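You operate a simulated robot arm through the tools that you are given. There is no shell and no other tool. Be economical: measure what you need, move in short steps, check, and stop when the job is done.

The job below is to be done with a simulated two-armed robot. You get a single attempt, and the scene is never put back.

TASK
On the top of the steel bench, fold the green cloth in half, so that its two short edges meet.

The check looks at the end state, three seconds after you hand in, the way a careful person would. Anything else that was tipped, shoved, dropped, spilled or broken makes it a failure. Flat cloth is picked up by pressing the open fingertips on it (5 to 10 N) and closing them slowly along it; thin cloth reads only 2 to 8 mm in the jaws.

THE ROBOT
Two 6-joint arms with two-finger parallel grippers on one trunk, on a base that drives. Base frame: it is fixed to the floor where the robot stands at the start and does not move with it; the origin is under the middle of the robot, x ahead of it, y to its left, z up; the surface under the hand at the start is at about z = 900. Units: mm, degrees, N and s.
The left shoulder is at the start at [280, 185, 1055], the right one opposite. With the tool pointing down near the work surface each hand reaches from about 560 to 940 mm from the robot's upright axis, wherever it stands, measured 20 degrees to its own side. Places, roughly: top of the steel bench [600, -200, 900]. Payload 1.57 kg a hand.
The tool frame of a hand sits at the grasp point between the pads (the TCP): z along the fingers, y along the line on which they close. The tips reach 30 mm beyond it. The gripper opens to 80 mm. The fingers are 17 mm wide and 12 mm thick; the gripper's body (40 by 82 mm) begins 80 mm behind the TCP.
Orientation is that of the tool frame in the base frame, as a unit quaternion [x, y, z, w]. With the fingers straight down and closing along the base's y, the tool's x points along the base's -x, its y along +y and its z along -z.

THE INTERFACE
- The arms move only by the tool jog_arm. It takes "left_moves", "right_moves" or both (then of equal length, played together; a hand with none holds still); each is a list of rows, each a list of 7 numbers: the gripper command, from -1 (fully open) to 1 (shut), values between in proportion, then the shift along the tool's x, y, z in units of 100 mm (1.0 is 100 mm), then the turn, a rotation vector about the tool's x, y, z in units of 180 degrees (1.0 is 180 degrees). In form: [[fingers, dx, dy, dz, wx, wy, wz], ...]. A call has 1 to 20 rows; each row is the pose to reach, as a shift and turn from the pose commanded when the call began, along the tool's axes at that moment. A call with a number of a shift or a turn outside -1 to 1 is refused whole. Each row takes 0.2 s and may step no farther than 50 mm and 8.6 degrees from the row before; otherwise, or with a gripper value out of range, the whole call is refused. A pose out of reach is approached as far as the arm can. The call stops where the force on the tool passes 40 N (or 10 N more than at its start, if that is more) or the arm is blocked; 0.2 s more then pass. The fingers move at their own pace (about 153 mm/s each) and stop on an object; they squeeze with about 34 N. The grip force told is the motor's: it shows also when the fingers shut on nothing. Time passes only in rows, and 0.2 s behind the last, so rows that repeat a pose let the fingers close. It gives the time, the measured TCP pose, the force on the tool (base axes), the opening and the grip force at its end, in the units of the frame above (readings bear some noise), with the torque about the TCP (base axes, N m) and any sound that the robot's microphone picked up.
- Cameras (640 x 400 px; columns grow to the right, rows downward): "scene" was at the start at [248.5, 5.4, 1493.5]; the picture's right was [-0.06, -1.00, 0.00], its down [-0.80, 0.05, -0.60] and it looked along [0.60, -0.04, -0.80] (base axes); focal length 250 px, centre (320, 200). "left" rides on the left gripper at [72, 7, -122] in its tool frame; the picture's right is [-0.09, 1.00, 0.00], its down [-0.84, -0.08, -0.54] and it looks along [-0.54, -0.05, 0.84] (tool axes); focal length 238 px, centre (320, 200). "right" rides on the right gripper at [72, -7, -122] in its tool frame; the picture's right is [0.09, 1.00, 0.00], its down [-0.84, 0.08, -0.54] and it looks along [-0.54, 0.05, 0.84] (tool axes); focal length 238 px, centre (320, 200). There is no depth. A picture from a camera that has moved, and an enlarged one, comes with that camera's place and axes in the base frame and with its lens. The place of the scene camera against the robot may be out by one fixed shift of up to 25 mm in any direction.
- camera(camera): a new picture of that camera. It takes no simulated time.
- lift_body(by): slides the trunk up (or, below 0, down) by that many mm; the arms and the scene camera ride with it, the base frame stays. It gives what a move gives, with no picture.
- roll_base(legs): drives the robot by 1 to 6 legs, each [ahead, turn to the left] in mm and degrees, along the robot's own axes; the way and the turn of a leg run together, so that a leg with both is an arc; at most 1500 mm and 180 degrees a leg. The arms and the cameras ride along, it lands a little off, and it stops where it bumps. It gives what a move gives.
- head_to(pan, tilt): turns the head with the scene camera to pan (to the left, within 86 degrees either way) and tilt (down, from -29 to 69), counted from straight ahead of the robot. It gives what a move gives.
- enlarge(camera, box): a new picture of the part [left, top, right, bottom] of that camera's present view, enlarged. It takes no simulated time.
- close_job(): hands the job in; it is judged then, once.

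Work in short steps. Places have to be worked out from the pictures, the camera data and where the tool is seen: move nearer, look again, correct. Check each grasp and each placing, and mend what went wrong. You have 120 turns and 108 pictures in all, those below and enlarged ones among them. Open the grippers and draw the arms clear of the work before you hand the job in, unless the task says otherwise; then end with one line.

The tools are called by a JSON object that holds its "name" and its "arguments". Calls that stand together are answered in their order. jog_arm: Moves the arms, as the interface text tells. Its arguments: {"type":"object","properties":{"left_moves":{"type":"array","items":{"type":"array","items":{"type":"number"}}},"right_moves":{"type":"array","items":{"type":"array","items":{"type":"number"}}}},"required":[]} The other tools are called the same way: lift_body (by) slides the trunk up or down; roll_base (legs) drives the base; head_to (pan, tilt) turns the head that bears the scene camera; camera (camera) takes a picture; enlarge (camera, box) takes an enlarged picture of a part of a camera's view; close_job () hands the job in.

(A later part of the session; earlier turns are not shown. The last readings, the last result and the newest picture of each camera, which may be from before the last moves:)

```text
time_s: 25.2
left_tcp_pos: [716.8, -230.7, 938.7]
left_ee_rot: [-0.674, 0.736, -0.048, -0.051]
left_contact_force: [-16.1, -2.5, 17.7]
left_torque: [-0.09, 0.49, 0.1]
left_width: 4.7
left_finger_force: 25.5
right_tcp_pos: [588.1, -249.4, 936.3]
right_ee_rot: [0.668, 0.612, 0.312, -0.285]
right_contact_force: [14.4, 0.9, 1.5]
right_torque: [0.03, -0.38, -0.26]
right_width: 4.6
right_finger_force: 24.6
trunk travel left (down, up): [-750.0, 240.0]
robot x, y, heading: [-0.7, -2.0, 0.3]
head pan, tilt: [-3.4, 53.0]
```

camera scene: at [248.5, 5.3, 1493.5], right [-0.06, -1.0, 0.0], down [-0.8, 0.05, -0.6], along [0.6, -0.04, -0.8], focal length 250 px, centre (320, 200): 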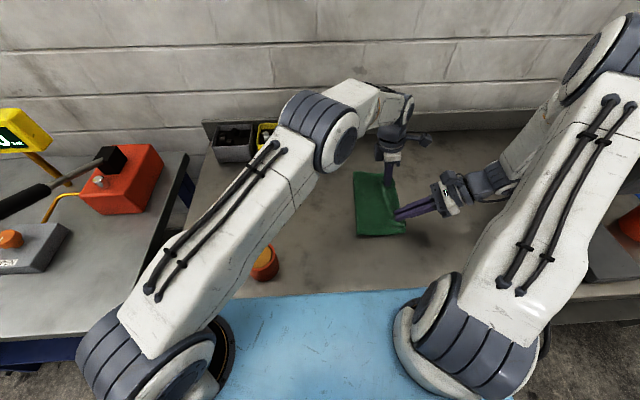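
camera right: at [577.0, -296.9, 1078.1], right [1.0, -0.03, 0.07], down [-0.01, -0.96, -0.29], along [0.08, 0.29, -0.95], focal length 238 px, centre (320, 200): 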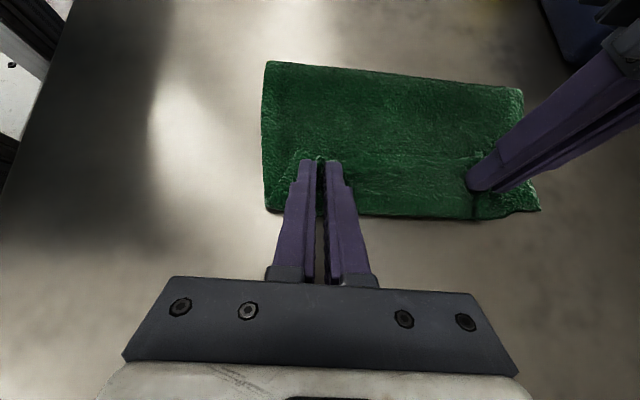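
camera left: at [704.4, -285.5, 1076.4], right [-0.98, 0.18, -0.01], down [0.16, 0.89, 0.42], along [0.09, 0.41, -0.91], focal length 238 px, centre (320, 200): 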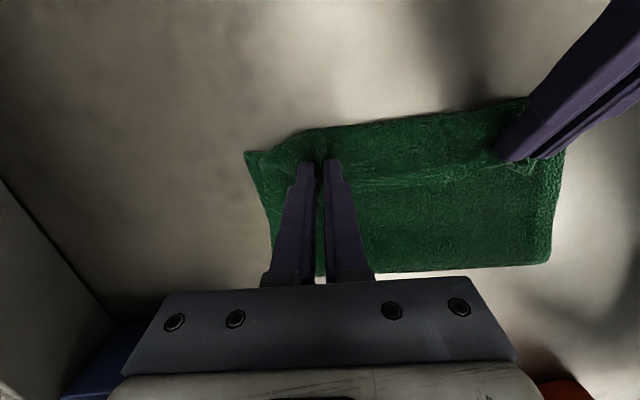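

The left is pressing at 18 N and the right isn't touching yet, so I'll ease the left up 1 mm and lower the right 4 mm. Then I'll open both slowly to spread the gathers.

{"name": "jog_arm", "arguments": {"left_moves": [[1, 0.001, 0, -0.01, 0, 0, 0], [1, 0.001, 0, -0.01, 0, 0, 0], [0.85, 0.001, 0, -0.01, 0, 0, 0], [0.7, 0.001, 0, -0.01, 0, 0, 0], [0.55, 0.001, 0, -0.01, 0, 0, 0], [0.4, 0.001, 0, -0.01, 0, 0, 0], [0.25, 0.001, 0, -0.01, 0, 0, 0], [0.25, 0.001, 0, -0.01, 0, 0, 0]], "right_moves": [[1, -0.015, 0, 0.013, 0, 0, 0], [1, -0.031, 0, 0.026, 0, 0, 0], [0.85, -0.031, 0, 0.026, 0, 0, 0], [0.7, -0.031, 0, 0.026, 0, 0, 0], [0.55, -0.031, 0, 0.026, 0, 0, 0], [0.4, -0.031, 0, 0.026, 0, 0, 0], [0.25, -0.031, 0, 0.026, 0, 0, 0], [0.25, -0.031, 0, 0.026, 0, 0, 0]]}}

{"name": "camera", "arguments": {"camera": "left"}}

{"name": "camera", "arguments": {"camera": "right"}}

```text
time_s: 27.0
left_tcp_pos: [718.3, -230.6, 939.7]
left_ee_rot: [-0.674, 0.735, -0.047, -0.05]
left_contact_force: [-1.0, 1.3, 12.8]
left_torque: [0.1, 0.02, 0.01]
left_width: 21.9
left_finger_force: 0.1
right_tcp_pos: [588.5, -249.6, 931.9]
right_ee_rot: [0.669, 0.612, 0.312, -0.285]
right_contact_force: [0.0, -1.6, 7.9]
right_torque: [0.12, -0.02, -0.03]
right_width: 24.4
right_finger_force: 0.1
trunk travel left (down, up): [-750.0, 240.0]
robot x, y, heading: [-1.5, -1.0, -0.0]
head pan, tilt: [-3.4, 53.0]
```

```text
74 pictures are left
camera left: at [704.8, -284.2, 1070.9], right [-0.98, 0.18, -0.01], down [0.16, 0.89, 0.42], along [0.09, 0.41, -0.91], focal length 238 px, centre (320, 200)
```

left: 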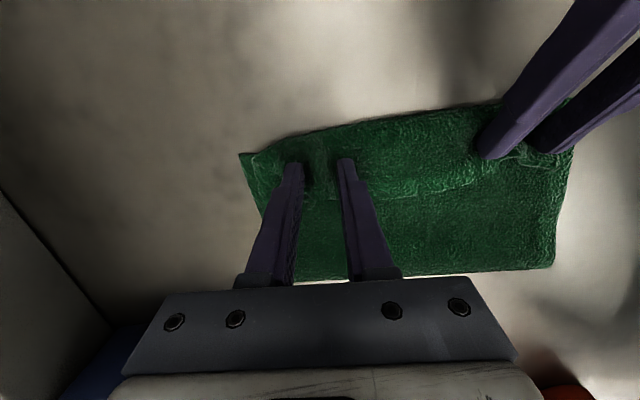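

```text
73 pictures are left
camera right: at [575.8, -295.9, 1066.4], right [1.0, -0.03, 0.07], down [-0.01, -0.96, -0.29], along [0.08, 0.29, -0.95], focal length 238 px, centre (320, 200)
```

right: 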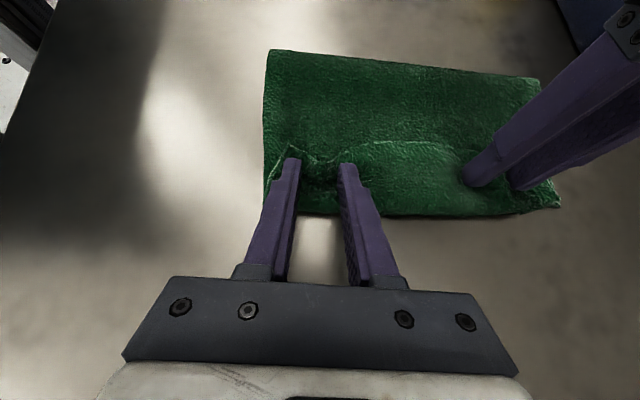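

As expected, the lip by the edge is turned back on top. I'll lift the hands straight up and see how it settles.

{"name": "jog_arm", "arguments": {"left_moves": [[0.25, 0.01, 0, -0.1, 0, 0, 0], [0.1, 0.03, 0, -0.2, 0, 0, 0], [0, 0.056, 0, -0.4, 0, 0, 0], [0, 0.098, 0, -0.7, 0, 0, 0], [0, 0.14, 0, -0.99, 0, 0, 0]], "right_moves": [[0.25, 0.08, 0, -0.065, 0, 0, 0], [0.1, 0.15, 0, -0.13, 0, 0, 0], [0, 0.306, 0, -0.257, 0, 0, 0], [0, 0.536, 0, -0.45, 0, 0, 0], [0, 0.766, 0, -0.643, 0, 0, 0]]}}

{"name": "camera", "arguments": {"camera": "left"}}

{"name": "camera", "arguments": {"camera": "right"}}

{"name": "enlarge", "arguments": {"camera": "scene", "box": [300, 140, 460, 240]}}

```text
time_s: 28.2
left_tcp_pos: [715.8, -229.8, 1036.7]
left_ee_rot: [-0.674, 0.735, -0.046, -0.051]
left_contact_force: [0.5, 0.4, 0.3]
left_torque: [0.01, 0.0, 0.01]
left_width: 40.0
left_finger_force: 0.1
right_tcp_pos: [585.9, -248.4, 1032.5]
right_ee_rot: [0.669, 0.612, 0.311, -0.285]
right_contact_force: [0.5, 0.3, -0.2]
right_torque: [-0.01, 0.01, -0.01]
right_width: 40.0
right_finger_force: 0.1
trunk travel left (down, up): [-750.0, 240.0]
robot x, y, heading: [-0.2, 1.5, -0.0]
head pan, tilt: [-3.4, 53.0]
```

```text
72 pictures are left
camera left: at [703.0, -284.2, 1168.2], right [-0.98, 0.18, -0.01], down [0.16, 0.89, 0.42], along [0.09, 0.41, -0.91], focal length 238 px, centre (320, 200)
```

left: 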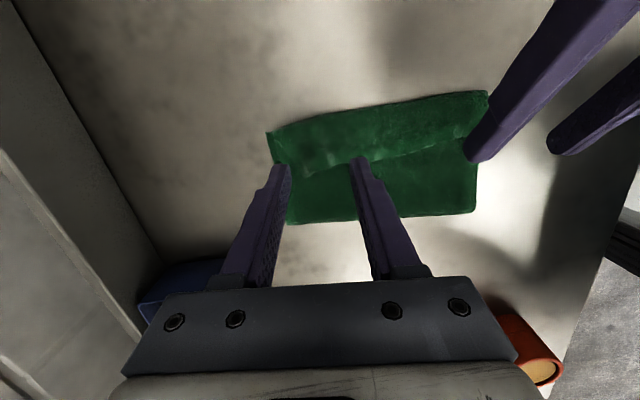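

```text
71 pictures are left
camera right: at [576.2, -295.6, 1166.8], right [1.0, -0.03, 0.07], down [-0.01, -0.96, -0.29], along [0.07, 0.29, -0.95], focal length 238 px, centre (320, 200)
```

right: 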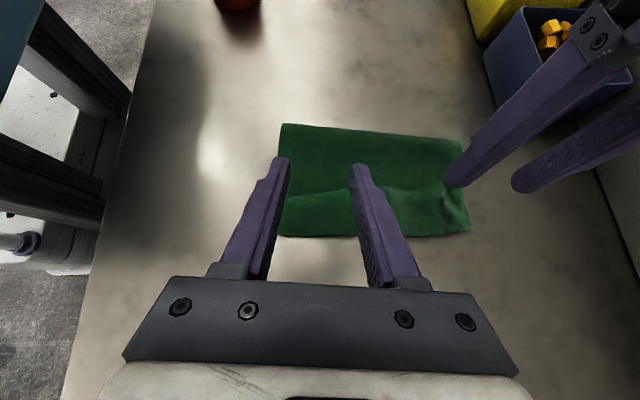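

```text
4.00 times, centred on (380, 190) of scene
camera zoom: at [248.7, 5.2, 1493.4], right [-0.06, -1.0, 0.0], down [-0.8, 0.05, -0.6], along [0.6, -0.04, -0.8], focal length 1000 px, centre (80, 240)
```

zoom: 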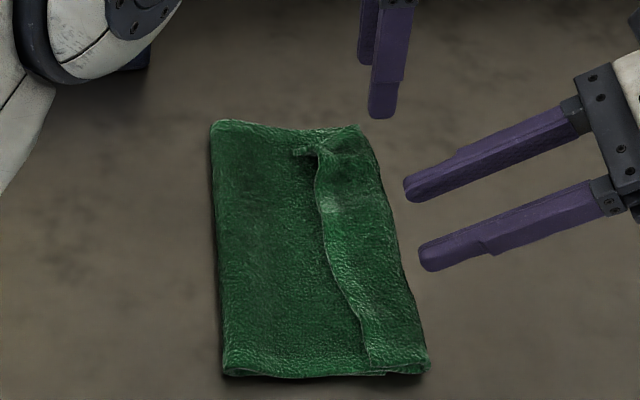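

The lip by the edge is turned back about 40 mm, and the fold sits at y≈-119 when it should be near -83. I need to re-lay the top edge with the hand rotating as it flips, which the right hand can do. I'll pull the left arm away and rotate the right hand so its fingers point toward -y.

{"name": "jog_arm", "arguments": {"left_moves": [[0, -0.33, 0.1, -0.07, 0, 0, 0], [0, -0.66, 0.2, -0.13, 0, 0, 0], [0, -1.0, 0.3, -0.2, 0, 0, 0]]}}

{"name": "jog_arm", "arguments": {"left_moves": [[0, -0.33, 0.1, -0.07, 0, 0.04, 0], [0, -0.66, 0.2, -0.13, 0, 0.08, 0], [0, -1.0, 0.3, -0.2, 0, 0.12, 0]]}}

{"name": "jog_arm", "arguments": {"left_moves": [[0, -0.33, 0.1, -0.2, 0, 0, 0], [0, -0.66, 0.2, -0.4, 0, 0, 0], [0, -0.9, 0.3, -0.6, 0, 0, 0]]}}

{"name": "jog_arm", "arguments": {"right_moves": [[-0.25, 0.02, 0, 0.05, 0, -0.044, 0], [-0.25, 0.04, 0, 0.1, 0, -0.088, 0], [-0.25, 0.06, 0.01, 0.15, 0, -0.132, 0], [-0.25, 0.08, 0.01, 0.2, 0, -0.176, 0], [-0.25, 0.1, 0.01, 0.25, 0, -0.22, 0], [-0.25, 0.12, 0.02, 0.3, 0, -0.264, 0], [-0.25, 0.14, 0.02, 0.35, 0, -0.308, 0], [-0.25, 0.16, 0.02, 0.4, 0, -0.352, 0], [-0.25, 0.18, 0.03, 0.45, 0, -0.396, 0], [-0.25, 0.2, 0.03, 0.5, 0, -0.44, 0], [-0.25, 0.21, 0.03, 0.54, 0, -0.484, 0], [-0.25, 0.222, 0.03, 0.577, 0, -0.528, 0], [-0.25, 0.222, 0.03, 0.577, 0, -0.528, 0]]}}

{"name": "camera", "arguments": {"camera": "scene"}}

{"name": "camera", "arguments": {"camera": "right"}}

```text
time_s: 29.0
left_tcp_pos: [694.8, -125.0, 1042.8]
left_ee_rot: [-0.674, 0.736, -0.047, -0.051]
left_contact_force: [0.2, 0.2, 0.7]
left_torque: [0.02, 0.03, -0.03]
left_width: 39.8
left_finger_force: 0.0
right_tcp_pos: [587.2, -249.2, 1032.3]
right_ee_rot: [0.669, 0.612, 0.312, -0.285]
right_contact_force: [0.2, 0.1, 1.1]
right_torque: [0.02, 0.01, 0.01]
right_width: 40.0
right_finger_force: 0.1
trunk travel left (down, up): [-750.0, 240.0]
robot x, y, heading: [-3.9, -1.4, 0.3]
head pan, tilt: [-3.4, 53.0]
```

```text
time_s: 29.8
left_tcp_pos: [674.8, -25.8, 1050.5]
left_ee_rot: [-0.654, 0.713, -0.172, -0.188]
left_contact_force: [-0.8, 0.1, -0.6]
left_torque: [0.05, -0.02, 0.02]
left_width: 39.9
left_finger_force: 0.1
right_tcp_pos: [587.9, -249.0, 1033.1]
right_ee_rot: [0.668, 0.612, 0.311, -0.286]
right_contact_force: [-0.2, 0.8, -0.6]
right_torque: [0.01, -0.02, -0.03]
right_width: 40.2
right_finger_force: 0.0
trunk travel left (down, up): [-750.0, 240.0]
robot x, y, heading: [3.2, -1.8, 0.2]
head pan, tilt: [-3.4, 53.0]
```

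```text
time_s: 30.6
left_tcp_pos: [651.3, 87.2, 1057.1]
left_ee_rot: [-0.653, 0.713, -0.172, -0.188]
left_contact_force: [0.8, -0.4, -0.2]
left_torque: [0.01, 0.01, 0.0]
left_width: 39.8
left_finger_force: 0.0
right_tcp_pos: [586.8, -250.0, 1031.1]
right_ee_rot: [0.668, 0.612, 0.312, -0.285]
right_contact_force: [0.4, -0.8, -0.1]
right_torque: [-0.03, -0.01, -0.01]
right_width: 40.1
right_finger_force: 0.1
trunk travel left (down, up): [-750.0, 240.0]
robot x, y, heading: [-0.7, -4.4, -0.1]
head pan, tilt: [-3.4, 53.0]
```

```text
time_s: 33.4
left_tcp_pos: [652.9, 86.1, 1057.0]
left_ee_rot: [-0.653, 0.713, -0.172, -0.187]
left_contact_force: [-0.8, -0.3, -0.3]
left_torque: [-0.01, -0.01, 0.02]
left_width: 40.2
left_finger_force: 0.0
right_tcp_pos: [594.9, -190.0, 1011.1]
right_ee_rot: [0.681, 0.624, -0.283, 0.26]
right_contact_force: [0.3, -0.4, 0.5]
right_torque: [-0.02, 0.0, 0.01]
right_width: 49.9
right_finger_force: 0.0
trunk travel left (down, up): [-750.0, 240.0]
robot x, y, heading: [2.0, 0.6, 0.2]
head pan, tilt: [-3.4, 53.0]
```

```text
69 pictures are left
camera scene: at [248.7, 5.6, 1493.4], right [-0.06, -1.0, 0.0], down [-0.8, 0.05, -0.6], along [0.6, -0.04, -0.8], focal length 250 px, centre (320, 200)
```

scene: 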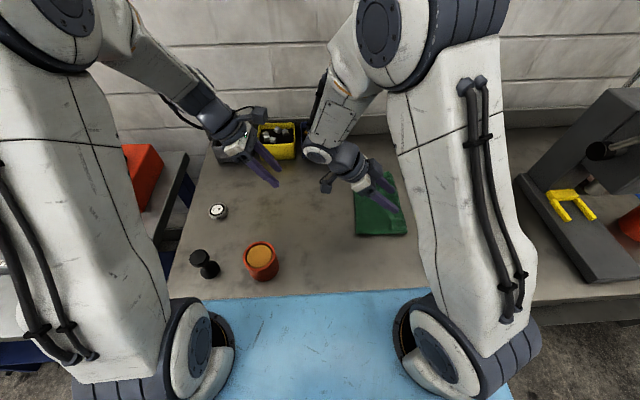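

```text
68 pictures are left
camera right: at [600.4, -53.3, 1047.4], right [1.0, -0.02, -0.07], down [0.06, -0.21, 0.98], along [-0.04, -0.98, -0.21], focal length 238 px, centre (320, 200)
```

right: 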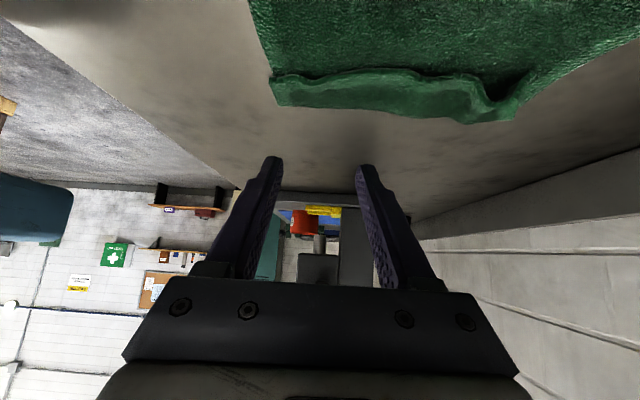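

This grazing view shows the turned-back lip clearly, with its edge at y≈-218. I'll lower the right hand to just above the lip near its near corner.

{"name": "jog_arm", "arguments": {"right_moves": [[-0.25, 0.1, -0.01, 0.2, 0, 0, 0], [-0.25, 0.2, -0.02, 0.4, 0, 0, 0], [-0.25, 0.316, -0.032, 0.618, 0, 0, 0], [-0.25, 0.316, -0.032, 0.618, 0, 0, 0]]}}

{"name": "camera", "arguments": {"camera": "right"}}

{"name": "enlarge", "arguments": {"camera": "scene", "box": [310, 140, 470, 240]}}

```text
time_s: 34.4
left_tcp_pos: [652.2, 85.5, 1057.2]
left_ee_rot: [-0.654, 0.713, -0.172, -0.189]
left_contact_force: [-0.4, 0.1, 0.2]
left_torque: [-0.03, -0.01, -0.03]
left_width: 39.8
left_finger_force: 0.0
right_tcp_pos: [592.0, -212.1, 946.3]
right_ee_rot: [0.681, 0.624, -0.283, 0.259]
right_contact_force: [0.1, -0.5, 0.3]
right_torque: [-0.01, 0.01, 0.03]
right_width: 50.0
right_finger_force: 0.0
trunk travel left (down, up): [-750.0, 240.0]
robot x, y, heading: [-5.7, -6.3, 0.0]
head pan, tilt: [-3.4, 53.0]
```

```text
67 pictures are left
camera right: at [596.6, -75.5, 982.6], right [1.0, -0.02, -0.07], down [0.06, -0.21, 0.98], along [-0.04, -0.98, -0.21], focal length 238 px, centre (320, 200)
```

right: 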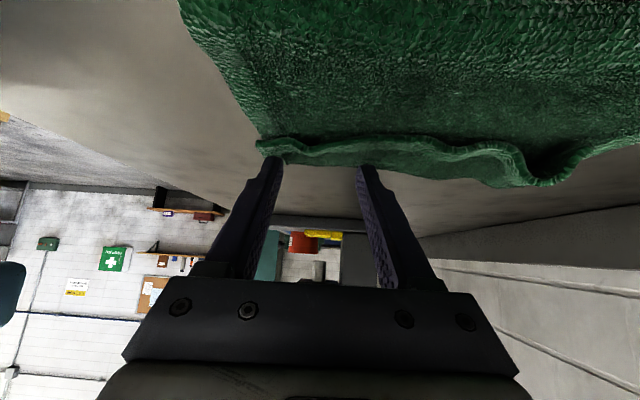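

```text
4.00 times, centred on (390, 190) of scene
camera zoom: at [248.7, 5.4, 1493.4], right [-0.06, -1.0, 0.0], down [-0.8, 0.05, -0.6], along [0.6, -0.04, -0.8], focal length 1000 px, centre (40, 240)
```

zoom: 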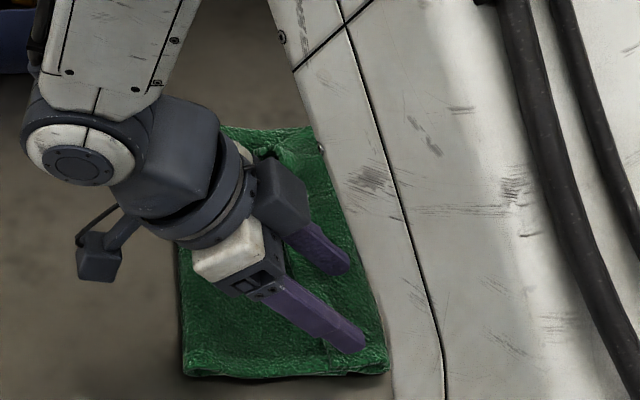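

I'm hovering at the lip, which is wavy along its edge. I'll descend to contact.

{"name": "jog_arm", "arguments": {"right_moves": [[-0.25, 0.035, 0, 0.035, 0, 0, 0], [-0.25, 0.055, 0, 0.055, 0, 0, 0], [-0.25, 0.075, 0, 0.075, 0, 0, 0], [-0.25, 0.085, 0, 0.085, 0, 0, 0], [-0.25, 0.085, 0, 0.085, 0, 0, 0]]}}

{"name": "camera", "arguments": {"camera": "right"}}

```text
time_s: 35.6
left_tcp_pos: [652.2, 86.0, 1057.4]
left_ee_rot: [-0.653, 0.713, -0.172, -0.188]
left_contact_force: [0.3, 0.4, -0.8]
left_torque: [-0.04, 0.03, 0.0]
left_width: 40.1
left_finger_force: 0.0
right_tcp_pos: [590.7, -210.8, 934.4]
right_ee_rot: [0.681, 0.623, -0.284, 0.259]
right_contact_force: [0.4, 1.7, 5.6]
right_torque: [-0.09, 0.03, 0.03]
right_width: 49.7
right_finger_force: 0.0
trunk travel left (down, up): [-750.0, 240.0]
robot x, y, heading: [0.4, -0.0, -0.2]
head pan, tilt: [-3.4, 53.0]
```

```text
65 pictures are left
camera right: at [595.5, -74.8, 970.9], right [1.0, -0.02, -0.06], down [0.06, -0.21, 0.98], along [-0.04, -0.98, -0.21], focal length 238 px, centre (320, 200)
```

right: 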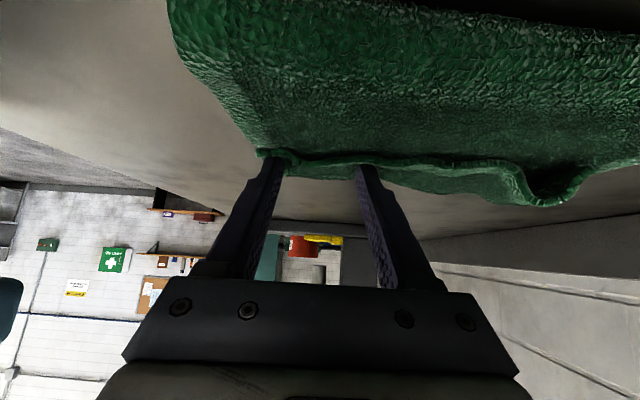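

Contact is 5.6 N on the lip near its edge. I'll close slowly to pinch it.

{"name": "jog_arm", "arguments": {"right_moves": [[-0.1, 0, 0, 0, 0, 0, 0], [0, 0, 0, 0, 0, 0, 0], [0.1, 0, 0, 0, 0, 0, 0], [0.2, 0, 0, 0, 0, 0, 0], [0.3, 0, 0, 0, 0, 0, 0], [0.4, 0, 0, 0, 0, 0, 0], [0.5, 0, 0, 0, 0, 0, 0], [0.6, 0, 0, 0, 0, 0, 0], [0.7, 0, 0, 0, 0, 0, 0], [0.8, 0, 0, 0, 0, 0, 0], [1, 0, 0, 0, 0, 0, 0], [1, 0, 0, 0, 0, 0, 0], [1, 0, 0, 0, 0, 0, 0]]}}

{"name": "camera", "arguments": {"camera": "right"}}

```text
time_s: 38.4
left_tcp_pos: [652.3, 85.8, 1057.7]
left_ee_rot: [-0.653, 0.713, -0.173, -0.188]
left_contact_force: [0.1, 1.2, 0.2]
left_torque: [0.0, 0.02, 0.02]
left_width: 39.6
left_finger_force: 0.1
right_tcp_pos: [590.4, -212.4, 935.5]
right_ee_rot: [0.681, 0.624, -0.283, 0.259]
right_contact_force: [1.1, -0.4, 6.3]
right_torque: [-0.08, 0.0, -0.04]
right_width: 10.0
right_finger_force: 28.2
trunk travel left (down, up): [-750.0, 240.0]
robot x, y, heading: [-0.6, 2.2, 0.1]
head pan, tilt: [-3.4, 53.0]
```

```text
64 pictures are left
camera right: at [595.4, -74.9, 970.8], right [1.0, -0.02, -0.07], down [0.06, -0.21, 0.98], along [-0.04, -0.98, -0.21], focal length 238 px, centre (320, 200)
```

right: 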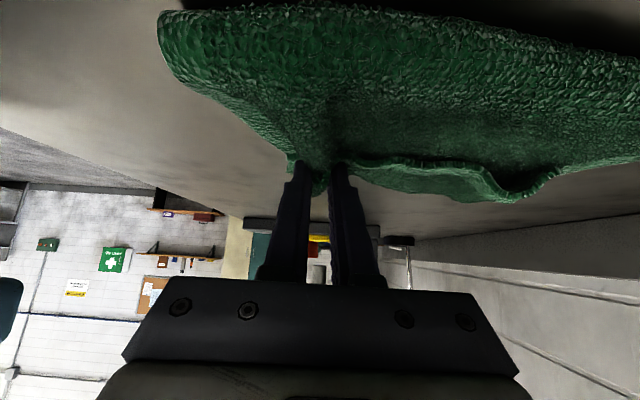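

The jaws read 10 mm, so the pinch took the layer beneath the lip too. I'll release, back off toward +y, and look for a place where the lip stands off so I can get a finger under it.

{"name": "jog_arm", "arguments": {"right_moves": [[0.8, 0, 0, 0, 0, 0, 0], [0.6, 0, 0, 0, 0, 0, 0], [0.4, 0, 0, 0, 0, 0, 0], [0.2, 0, 0, 0, 0, 0, 0], [0.2, -0.05, 0, -0.1, 0, 0, 0], [0.2, 0, 0, -0.3, 0, 0, 0], [0.2, 0.1, 0.1, -0.65, 0, 0, 0], [0.2, 0.1, 0.3, -0.65, 0, 0, 0]]}}

{"name": "camera", "arguments": {"camera": "right"}}

```text
time_s: 40.2
left_tcp_pos: [652.3, 86.7, 1057.1]
left_ee_rot: [-0.653, 0.713, -0.172, -0.189]
left_contact_force: [0.5, -0.2, 0.5]
left_torque: [0.05, 0.0, -0.03]
left_width: 39.8
left_finger_force: 0.0
right_tcp_pos: [626.1, -164.0, 972.2]
right_ee_rot: [0.681, 0.624, -0.283, 0.258]
right_contact_force: [-0.1, -0.3, -0.1]
right_torque: [0.01, -0.02, 0.03]
right_width: 32.1
right_finger_force: 0.0
trunk travel left (down, up): [-750.0, 240.0]
robot x, y, heading: [-1.5, -1.6, -0.1]
head pan, tilt: [-3.4, 53.0]
```

```text
63 pictures are left
camera right: at [631.3, -26.4, 1008.7], right [1.0, -0.02, -0.07], down [0.06, -0.21, 0.98], along [-0.04, -0.98, -0.21], focal length 238 px, centre (320, 200)
```

right: 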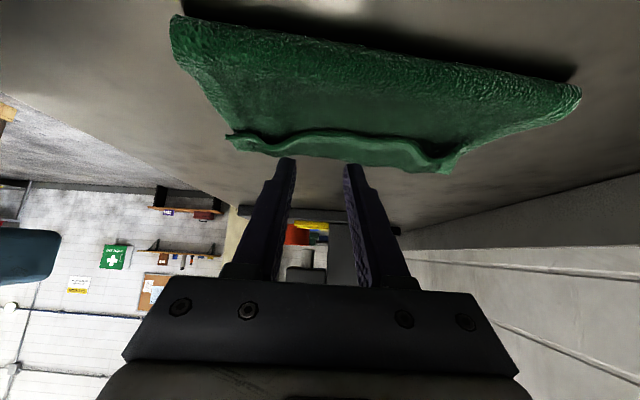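

{"name": "enlarge", "arguments": {"camera": "right", "box": [200, 80, 480, 255]}}

```text
2.29 times, centred on (340, 168) of right
camera zoom: at [631.3, -26.4, 1008.7], right [1.0, -0.02, -0.07], down [0.06, -0.21, 0.98], along [-0.04, -0.98, -0.21], focal length 545 px, centre (274, 274)
```

zoom: 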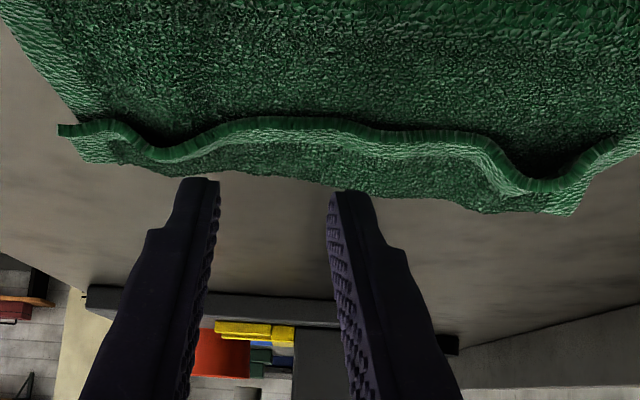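

The lip edge has two raised humps, at about x=717 (top z≈928) and x=572. I can pinch a hump alone by closing around it without pressing down. I'll approach the far hump first.

{"name": "jog_arm", "arguments": {"right_moves": [[-0.3, -0.03, 0.32, 0.1, 0, 0, 0], [-0.3, -0.08, 0.64, 0.22, 0, 0, 0], [-0.3, -0.118, 0.96, 0.33, 0, 0, 0], [-0.3, -0.118, 0.96, 0.33, 0, 0, 0]]}}

{"name": "camera", "arguments": {"camera": "right"}}

{"name": "camera", "arguments": {"camera": "scene"}}

```text
time_s: 41.2
left_tcp_pos: [653.1, 86.4, 1056.0]
left_ee_rot: [-0.653, 0.713, -0.172, -0.188]
left_contact_force: [0.7, 0.9, 0.7]
left_torque: [-0.02, 0.0, 0.07]
left_width: 39.8
left_finger_force: 0.0
right_tcp_pos: [721.0, -201.9, 958.1]
right_ee_rot: [0.681, 0.624, -0.282, 0.259]
right_contact_force: [0.5, 0.4, -0.6]
right_torque: [-0.01, 0.0, 0.01]
right_width: 52.3
right_finger_force: 0.1
trunk travel left (down, up): [-750.0, 240.0]
robot x, y, heading: [-3.3, -1.3, -0.0]
head pan, tilt: [-3.4, 53.0]
```

```text
61 pictures are left
camera right: at [725.7, -65.5, 993.6], right [1.0, -0.02, -0.07], down [0.06, -0.21, 0.98], along [-0.04, -0.98, -0.21], focal length 238 px, centre (320, 200)
```

right: 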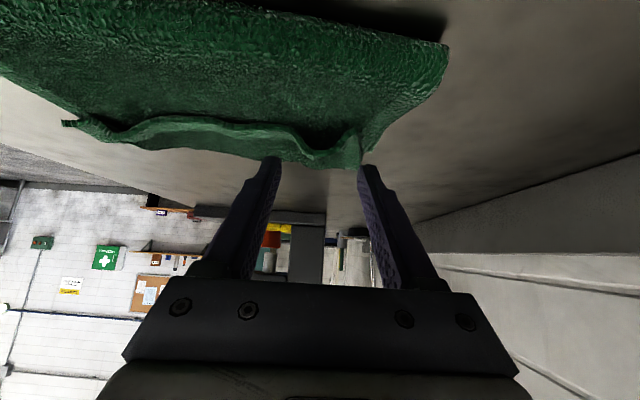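

```text
60 pictures are left
camera scene: at [248.7, 5.3, 1493.4], right [-0.06, -1.0, 0.0], down [-0.8, 0.05, -0.6], along [0.6, -0.04, -0.8], focal length 250 px, centre (320, 200)
```

scene: 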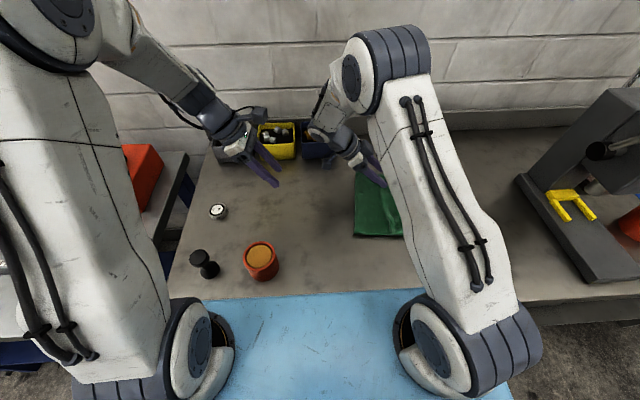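

The hump is centred between the fingers. I'll lower so the tips straddle it without pressing.

{"name": "jog_arm", "arguments": {"right_moves": [[-0.3, 0.03, -0.005, 0.12, 0, 0, 0], [-0.3, 0.055, -0.009, 0.241, 0, 0, 0], [-0.3, 0.055, -0.009, 0.241, 0, 0, 0]]}}

{"name": "enlarge", "arguments": {"camera": "right", "box": [200, 60, 480, 235]}}

```text
time_s: 42.0
left_tcp_pos: [651.8, 86.4, 1056.1]
left_ee_rot: [-0.653, 0.713, -0.172, -0.188]
left_contact_force: [-0.1, 0.0, -0.1]
left_torque: [0.01, 0.01, 0.03]
left_width: 40.0
left_finger_force: 0.0
right_tcp_pos: [717.1, -214.0, 936.5]
right_ee_rot: [0.681, 0.624, -0.282, 0.259]
right_contact_force: [-0.3, 0.0, 2.2]
right_torque: [-0.03, -0.02, -0.01]
right_width: 52.0
right_finger_force: 0.2
trunk travel left (down, up): [-750.0, 240.0]
robot x, y, heading: [-0.7, 0.4, -0.0]
head pan, tilt: [-3.4, 53.0]
```

```text
2.29 times, centred on (340, 148) of right
camera zoom: at [721.4, -77.6, 972.5], right [1.0, -0.02, -0.06], down [0.06, -0.21, 0.98], along [-0.04, -0.98, -0.21], focal length 545 px, centre (274, 320)
```

zoom: 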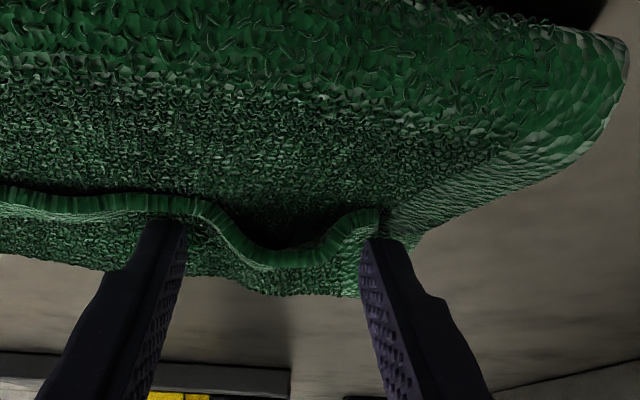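

That's a clean straddle: the hump is between the pads with light contact (2 N). Closing slowly now.

{"name": "jog_arm", "arguments": {"right_moves": [[-0.2, 0, 0, 0, 0, 0, 0], [-0.1, 0, 0, 0, 0, 0, 0], [0, 0, 0, 0, 0, 0, 0], [0.1, 0, 0, 0, 0, 0, 0], [0.2, 0, 0, 0, 0, 0, 0], [0.3, 0, 0, 0, 0, 0, 0], [0.4, 0, 0, 0, 0, 0, 0], [0.5, 0, 0, 0, 0, 0, 0], [0.6, 0, 0, 0, 0, 0, 0], [0.7, 0, 0, 0, 0, 0, 0], [0.8, 0, 0, 0, 0, 0, 0], [1, 0, 0, 0, 0, 0, 0], [1, 0, 0, 0, 0, 0, 0], [1, 0, 0, 0, 0, 0, 0]]}}

{"name": "enlarge", "arguments": {"camera": "right", "box": [200, 60, 480, 235]}}

```text
time_s: 45.0
left_tcp_pos: [652.3, 86.4, 1057.1]
left_ee_rot: [-0.653, 0.713, -0.172, -0.187]
left_contact_force: [0.2, -0.2, 0.1]
left_torque: [0.0, -0.02, -0.03]
left_width: 40.0
left_finger_force: 0.1
right_tcp_pos: [715.4, -214.8, 937.1]
right_ee_rot: [0.681, 0.624, -0.283, 0.259]
right_contact_force: [0.6, -0.1, 2.1]
right_torque: [-0.04, 0.01, -0.02]
right_width: 9.0
right_finger_force: 27.3
trunk travel left (down, up): [-750.0, 240.0]
robot x, y, heading: [2.7, -1.0, -0.1]
head pan, tilt: [-3.4, 53.0]
```

```text
2.29 times, centred on (340, 148) of right
camera zoom: at [721.3, -77.5, 972.5], right [1.0, -0.02, -0.07], down [0.06, -0.21, 0.98], along [-0.04, -0.98, -0.21], focal length 545 px, centre (274, 320)
```

zoom: 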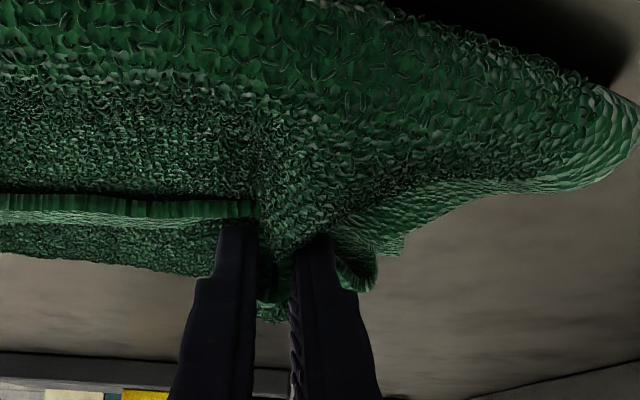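

The layer beneath gathered in as well (9 mm). I'll release and instead scoop under the lip with closed fingertips, then flip it over toward -y like a page.

{"name": "jog_arm", "arguments": {"right_moves": [[0.8, 0, 0, 0, 0, 0, 0], [0.6, 0, 0, 0, 0, 0, 0], [0.4, 0, 0, 0, 0, 0, 0], [0.2, 0, 0, 0, 0, 0, 0], [0.0, 0, 0, 0, 0, 0, 0], [-0.2, 0, 0, 0, 0, 0, 0], [-0.2, -0.05, 0, -0.05, 0, 0, 0], [-0.2, -0.1, 0, -0.15, 0, 0, 0], [-0.2, -0.25, 0, -0.3, 0, 0, 0], [1, -0.3, 0, -0.4, 0, 0, 0], [1, -0.3, 0, -0.4, 0, 0, 0]]}}

{"name": "enlarge", "arguments": {"camera": "right", "box": [160, 60, 480, 260]}}

```text
time_s: 47.4
left_tcp_pos: [652.0, 86.1, 1057.4]
left_ee_rot: [-0.653, 0.713, -0.172, -0.188]
left_contact_force: [-0.5, -0.2, -0.6]
left_torque: [0.0, 0.01, 0.01]
left_width: 39.8
left_finger_force: 0.1
right_tcp_pos: [718.7, -207.9, 985.5]
right_ee_rot: [0.681, 0.624, -0.282, 0.259]
right_contact_force: [0.3, -0.2, 0.5]
right_torque: [-0.01, 0.02, -0.01]
right_width: 0.0
right_finger_force: 21.5
trunk travel left (down, up): [-750.0, 240.0]
robot x, y, heading: [-0.1, 2.2, -0.1]
head pan, tilt: [-3.4, 53.0]
```

```text
2.00 times, centred on (320, 160) of right
camera zoom: at [722.1, -70.9, 1022.3], right [1.0, -0.02, -0.07], down [0.06, -0.21, 0.98], along [-0.04, -0.98, -0.21], focal length 477 px, centre (320, 280)
```

zoom: 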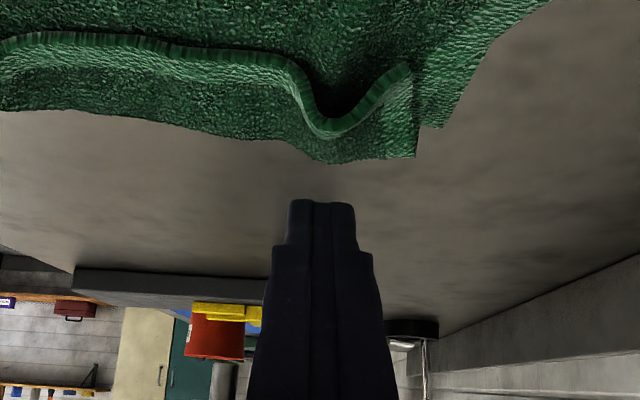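

There's now a clear opening under the lip at x≈717, apex z≈936. I'll open the gripper wide so only one finger lines up with that opening and the other stays outside the far corner.

{"name": "jog_arm", "arguments": {"right_moves": [[-1, 0.1, 0.15, -0.05, 0, 0, 0], [-1, 0.2, 0.3, -0.05, 0, 0, 0], [-1, 0.347, 0.441, 0.007, 0, 0, 0], [-1, 0.347, 0.441, 0.007, 0, 0, 0]]}}

{"name": "enlarge", "arguments": {"camera": "right", "box": [160, 60, 480, 260]}}

```text
time_s: 48.4
left_tcp_pos: [652.0, 85.6, 1056.8]
left_ee_rot: [-0.653, 0.713, -0.173, -0.187]
left_contact_force: [0.0, -0.3, 0.2]
left_torque: [-0.02, 0.01, 0.02]
left_width: 40.0
left_finger_force: 0.1
right_tcp_pos: [761.5, -189.4, 959.7]
right_ee_rot: [0.681, 0.624, -0.282, 0.259]
right_contact_force: [0.1, 0.3, 0.5]
right_torque: [-0.02, -0.02, 0.0]
right_width: 79.8
right_finger_force: 0.1
trunk travel left (down, up): [-750.0, 240.0]
robot x, y, heading: [0.3, 0.8, -0.0]
head pan, tilt: [-3.4, 53.0]
```

```text
2.00 times, centred on (320, 160) of right
camera zoom: at [767.7, -52.1, 995.4], right [1.0, -0.02, -0.07], down [0.06, -0.21, 0.98], along [-0.04, -0.98, -0.21], focal length 477 px, centre (320, 280)
```

zoom: 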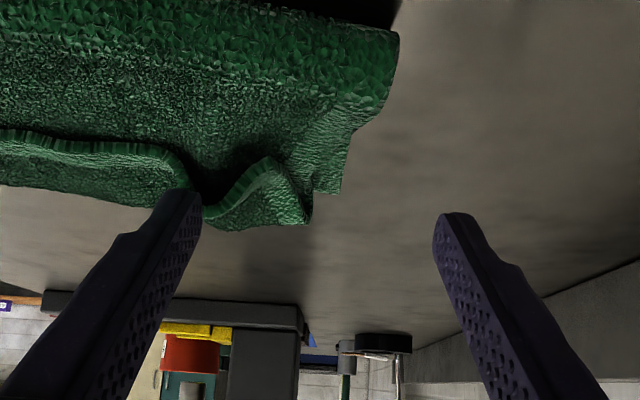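

I'll shift 5 mm in +x and lower so the finger sits just above the top layer, in front of the opening.

{"name": "jog_arm", "arguments": {"right_moves": [[-1, 0.08, 0.05, 0.08, 0, 0, 0], [-1, 0.166, 0.05, 0.16, 0, 0, 0], [-1, 0.166, 0.05, 0.16, 0, 0, 0]]}}

{"name": "enlarge", "arguments": {"camera": "right", "box": [160, 60, 480, 260]}}

```text
time_s: 49.2
left_tcp_pos: [652.1, 86.8, 1056.2]
left_ee_rot: [-0.653, 0.713, -0.172, -0.188]
left_contact_force: [-0.3, -0.2, -0.5]
left_torque: [-0.03, 0.03, -0.01]
left_width: 40.0
left_finger_force: 0.1
right_tcp_pos: [767.6, -187.7, 935.9]
right_ee_rot: [0.681, 0.624, -0.282, 0.258]
right_contact_force: [-0.6, -0.1, -0.9]
right_torque: [-0.04, -0.02, 0.02]
right_width: 80.2
right_finger_force: 0.1
trunk travel left (down, up): [-750.0, 240.0]
robot x, y, heading: [2.4, 2.0, 0.1]
head pan, tilt: [-3.4, 53.0]
```

```text
2.00 times, centred on (320, 160) of right
camera zoom: at [772.2, -51.3, 972.4], right [1.0, -0.02, -0.06], down [0.06, -0.21, 0.98], along [-0.04, -0.98, -0.21], focal length 477 px, centre (320, 280)
```

zoom: 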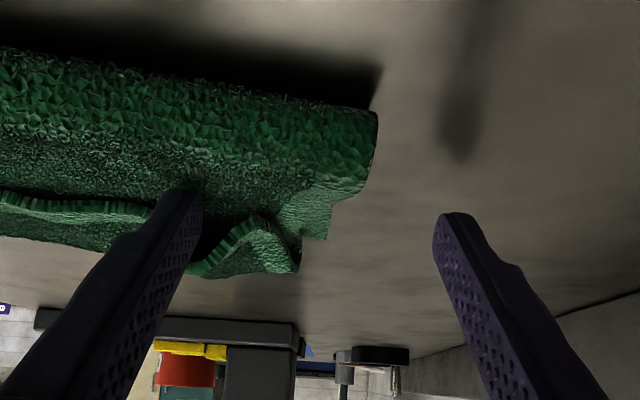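

The fingertip is at the mouth of the opening. I'll slide it 28 mm toward -y under the lip.

{"name": "jog_arm", "arguments": {"right_moves": [[-1, -0.07, 0.03, 0.07, 0, 0, 0], [-1, -0.14, 0.045, 0.14, 0, 0, 0], [-1, -0.2, 0.055, 0.2, 0, 0, 0], [-1, -0.2, 0.055, 0.2, 0, 0, 0]]}}

{"name": "enlarge", "arguments": {"camera": "right", "box": [160, 60, 480, 260]}}

```text
time_s: 50.2
left_tcp_pos: [652.4, 85.8, 1057.1]
left_ee_rot: [-0.653, 0.713, -0.173, -0.188]
left_contact_force: [0.5, -0.6, -0.1]
left_torque: [-0.01, -0.03, 0.01]
left_width: 40.3
left_finger_force: 0.0
right_tcp_pos: [770.2, -215.6, 938.0]
right_ee_rot: [0.681, 0.624, -0.282, 0.258]
right_contact_force: [0.5, -0.6, 0.1]
right_torque: [0.01, -0.02, -0.01]
right_width: 79.7
right_finger_force: 0.1
trunk travel left (down, up): [-750.0, 240.0]
robot x, y, heading: [2.2, 1.2, -0.0]
head pan, tilt: [-3.4, 53.0]
```

```text
2.00 times, centred on (320, 160) of right
camera zoom: at [774.5, -78.8, 974.1], right [1.0, -0.02, -0.07], down [0.06, -0.21, 0.98], along [-0.04, -0.98, -0.21], focal length 477 px, centre (320, 280)
```

zoom: 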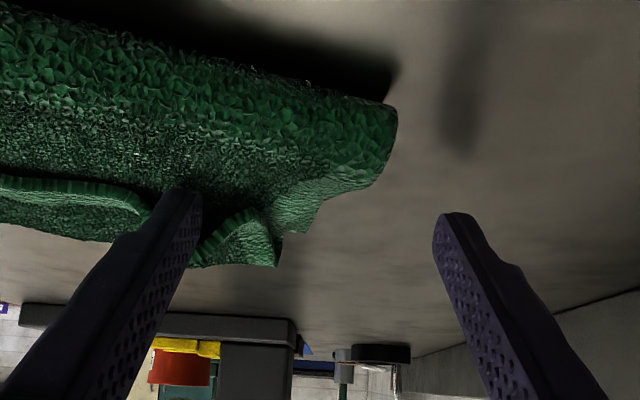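

The finger is under the lip with no contact force. I'll advance and raise to lift the lip up.

{"name": "jog_arm", "arguments": {"right_moves": [[-1, -0.07, 0.009, 0.07, 0, 0, 0], [-1, -0.14, 0.013, 0.07, 0, 0, 0], [-1, -0.212, 0.017, 0.07, 0, 0, 0], [-1, -0.3, 0.022, 0.05, 0, 0, 0], [-1, -0.388, 0.026, 0.034, 0, 0, 0], [-1, -0.388, 0.026, 0.034, 0, 0, 0]]}}

{"name": "camera", "arguments": {"camera": "right"}}

{"name": "enlarge", "arguments": {"camera": "scene", "box": [320, 140, 480, 240]}}

```text
time_s: 51.6
left_tcp_pos: [652.7, 86.8, 1057.4]
left_ee_rot: [-0.653, 0.713, -0.172, -0.188]
left_contact_force: [-0.2, 0.0, -0.9]
left_torque: [0.0, 0.01, 0.03]
left_width: 39.8
left_finger_force: 0.1
right_tcp_pos: [769.0, -247.0, 964.6]
right_ee_rot: [0.681, 0.624, -0.282, 0.259]
right_contact_force: [0.0, -0.4, -0.2]
right_torque: [-0.03, 0.0, 0.01]
right_width: 80.0
right_finger_force: 0.0
trunk travel left (down, up): [-750.0, 240.0]
robot x, y, heading: [-3.2, -4.6, 0.4]
head pan, tilt: [-3.4, 53.0]
```

```text
53 pictures are left
camera right: at [774.9, -109.8, 1000.0], right [1.0, -0.02, -0.07], down [0.06, -0.21, 0.98], along [-0.04, -0.98, -0.21], focal length 238 px, centre (320, 200)
```

right: 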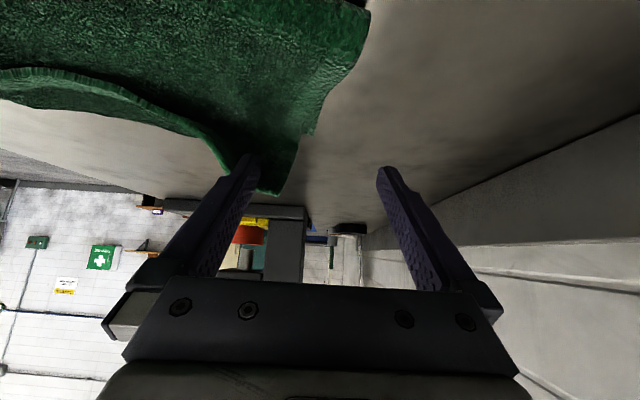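

```text
4.00 times, centred on (400, 190) of scene
camera zoom: at [248.5, 5.4, 1493.5], right [-0.06, -1.0, 0.0], down [-0.8, 0.05, -0.6], along [0.6, -0.04, -0.8], focal length 1000 px, centre (0, 240)
```

zoom: 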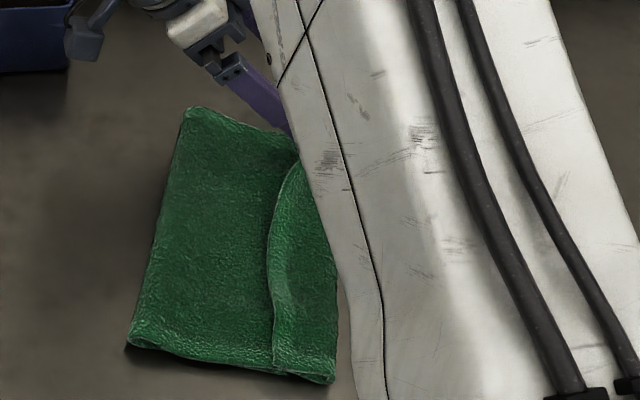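

The far end of the lip now stands up on the finger. I'll lower slightly and sweep toward the near end, unzipping the rest of the lip.

{"name": "jog_arm", "arguments": {"right_moves": [[-1, 0.04, -0.1, 0.04, 0, 0, 0], [-1, 0.08, -0.25, 0.08, 0, 0, 0], [-1, 0.1, -0.4, 0.1, 0, 0, 0], [-1, 0.1, -0.55, 0.1, 0, 0, 0], [-1, 0.1, -0.7, 0.1, 0, 0, 0], [-1, 0.1, -0.7, 0.1, 0, 0, 0]]}}

{"name": "camera", "arguments": {"camera": "right"}}

{"name": "enlarge", "arguments": {"camera": "scene", "box": [320, 140, 480, 240]}}

```text
time_s: 53.0
left_tcp_pos: [651.4, 86.8, 1057.3]
left_ee_rot: [-0.653, 0.713, -0.173, -0.188]
left_contact_force: [0.8, -0.2, -0.4]
left_torque: [0.0, -0.03, 0.0]
left_width: 39.9
left_finger_force: 0.1
right_tcp_pos: [699.2, -239.1, 949.0]
right_ee_rot: [0.681, 0.624, -0.283, 0.259]
right_contact_force: [-0.5, 0.2, -0.2]
right_torque: [0.07, -0.03, 0.01]
right_width: 80.0
right_finger_force: 0.0
trunk travel left (down, up): [-750.0, 240.0]
robot x, y, heading: [-1.7, 0.4, -0.0]
head pan, tilt: [-3.4, 53.0]
```

```text
51 pictures are left
camera right: at [703.9, -102.4, 984.4], right [1.0, -0.02, -0.07], down [0.06, -0.21, 0.98], along [-0.04, -0.98, -0.21], focal length 238 px, centre (320, 200)
```

right: 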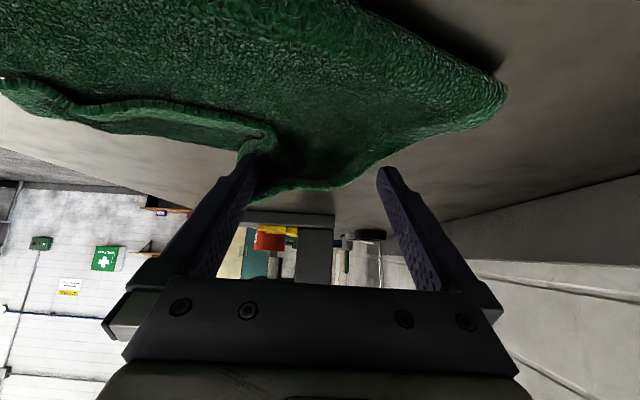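

```text
4.00 times, centred on (400, 190) of scene
camera zoom: at [248.4, 5.4, 1493.5], right [-0.06, -1.0, 0.0], down [-0.8, 0.05, -0.6], along [0.6, -0.04, -0.8], focal length 1000 px, centre (0, 240)
```

zoom: 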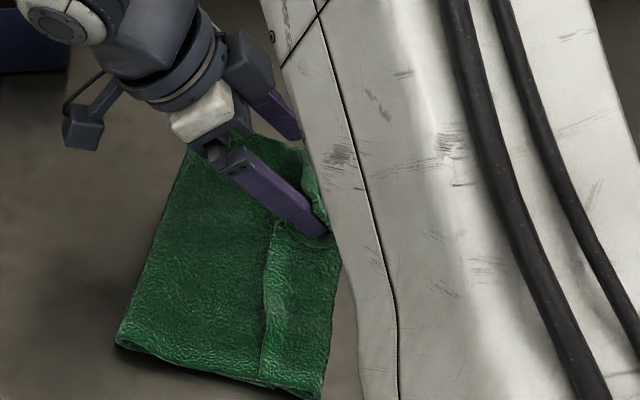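

The far half has unrolled. I'll push toward -y here to flip this part fully before continuing along.

{"name": "jog_arm", "arguments": {"right_moves": [[-1, -0.1, 0.01, 0.03, 0, 0, 0], [-1, -0.2, 0.02, 0.1, 0, 0, 0], [-1, -0.3, 0.03, 0.17, 0, 0, 0], [-1, -0.387, 0.039, 0.246, 0, 0, 0], [-1, -0.387, 0.039, 0.246, 0, 0, 0]]}}

{"name": "camera", "arguments": {"camera": "right"}}

{"name": "enlarge", "arguments": {"camera": "scene", "box": [320, 140, 480, 240]}}

```text
time_s: 54.2
left_tcp_pos: [652.7, 86.1, 1056.1]
left_ee_rot: [-0.653, 0.713, -0.172, -0.187]
left_contact_force: [0.7, 1.2, -0.6]
left_torque: [0.0, 0.01, -0.01]
left_width: 39.9
left_finger_force: 0.1
right_tcp_pos: [701.5, -284.7, 959.4]
right_ee_rot: [0.681, 0.624, -0.282, 0.258]
right_contact_force: [-0.1, 0.2, 0.1]
right_torque: [0.0, -0.01, -0.02]
right_width: 80.0
right_finger_force: 0.1
trunk travel left (down, up): [-750.0, 240.0]
robot x, y, heading: [-1.6, -0.5, -0.4]
head pan, tilt: [-3.4, 53.0]
```

```text
49 pictures are left
camera right: at [705.3, -147.7, 995.2], right [1.0, -0.02, -0.07], down [0.06, -0.21, 0.98], along [-0.04, -0.98, -0.21], focal length 238 px, centre (320, 200)
```

right: 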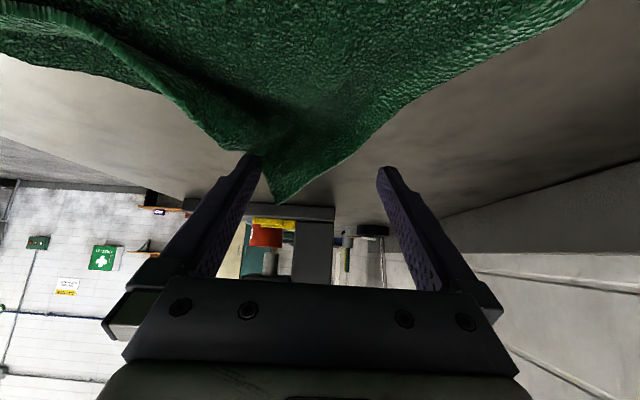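

```text
4.00 times, centred on (400, 190) of scene
camera zoom: at [248.5, 5.4, 1493.4], right [-0.06, -1.0, 0.0], down [-0.8, 0.05, -0.6], along [0.6, -0.04, -0.8], focal length 1000 px, centre (0, 240)
```

zoom: 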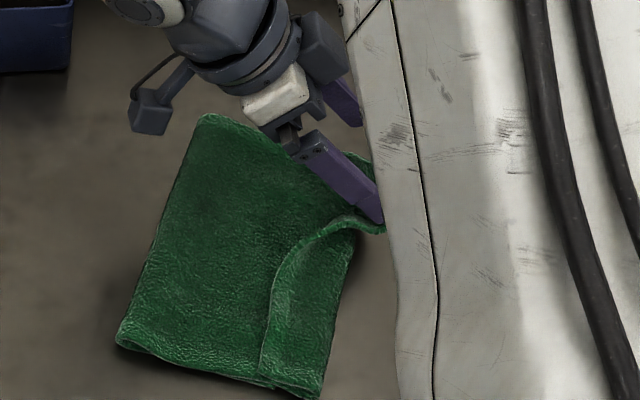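

The far part is flipped out past the fold. I'll sweep on toward the near end.

{"name": "jog_arm", "arguments": {"right_moves": [[-1, 0, -0.15, 0, 0, 0, 0], [-1, 0, -0.3, 0, 0, 0, 0], [-1, 0, -0.45, 0, 0, 0, 0], [-1, 0, -0.6, 0, 0, 0, 0], [-1, 0, -0.75, 0, 0, 0, 0], [-1, 0, -0.9, 0, 0, 0, 0]]}}

{"name": "camera", "arguments": {"camera": "right"}}

{"name": "enlarge", "arguments": {"camera": "scene", "box": [320, 140, 480, 240]}}

```text
time_s: 55.6
left_tcp_pos: [652.6, 86.2, 1056.3]
left_ee_rot: [-0.653, 0.713, -0.172, -0.188]
left_contact_force: [-0.1, 0.7, 0.4]
left_torque: [0.0, 0.01, 0.01]
left_width: 40.3
left_finger_force: 0.1
right_tcp_pos: [610.3, -277.6, 957.8]
right_ee_rot: [0.681, 0.624, -0.282, 0.259]
right_contact_force: [-0.3, 0.1, 0.4]
right_torque: [0.02, 0.0, 0.0]
right_width: 80.1
right_finger_force: 0.1
trunk travel left (down, up): [-750.0, 240.0]
robot x, y, heading: [3.7, -1.8, 0.1]
head pan, tilt: [-3.4, 53.0]
```

```text
47 pictures are left
camera right: at [615.1, -141.4, 994.9], right [1.0, -0.02, -0.06], down [0.06, -0.21, 0.98], along [-0.04, -0.98, -0.21], focal length 238 px, centre (320, 200)
```

right: 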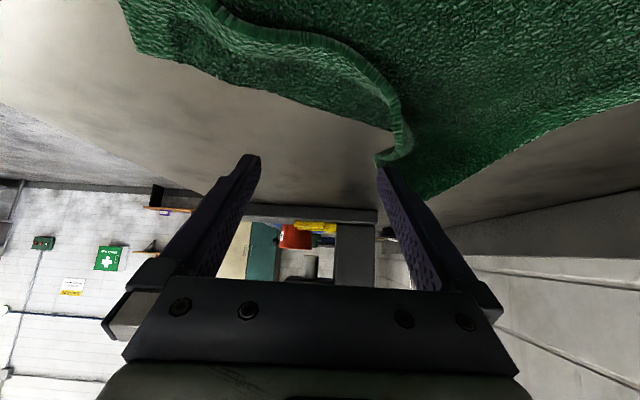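

```text
4.00 times, centred on (400, 190) of scene
camera zoom: at [248.6, 5.4, 1493.5], right [-0.06, -1.0, 0.0], down [-0.8, 0.05, -0.6], along [0.6, -0.04, -0.8], focal length 1000 px, centre (0, 240)
```

zoom: 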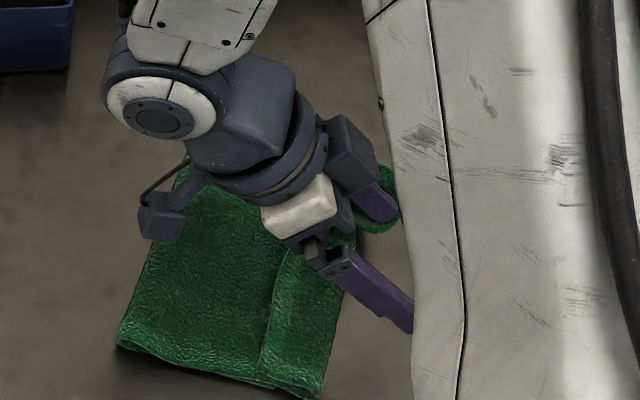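

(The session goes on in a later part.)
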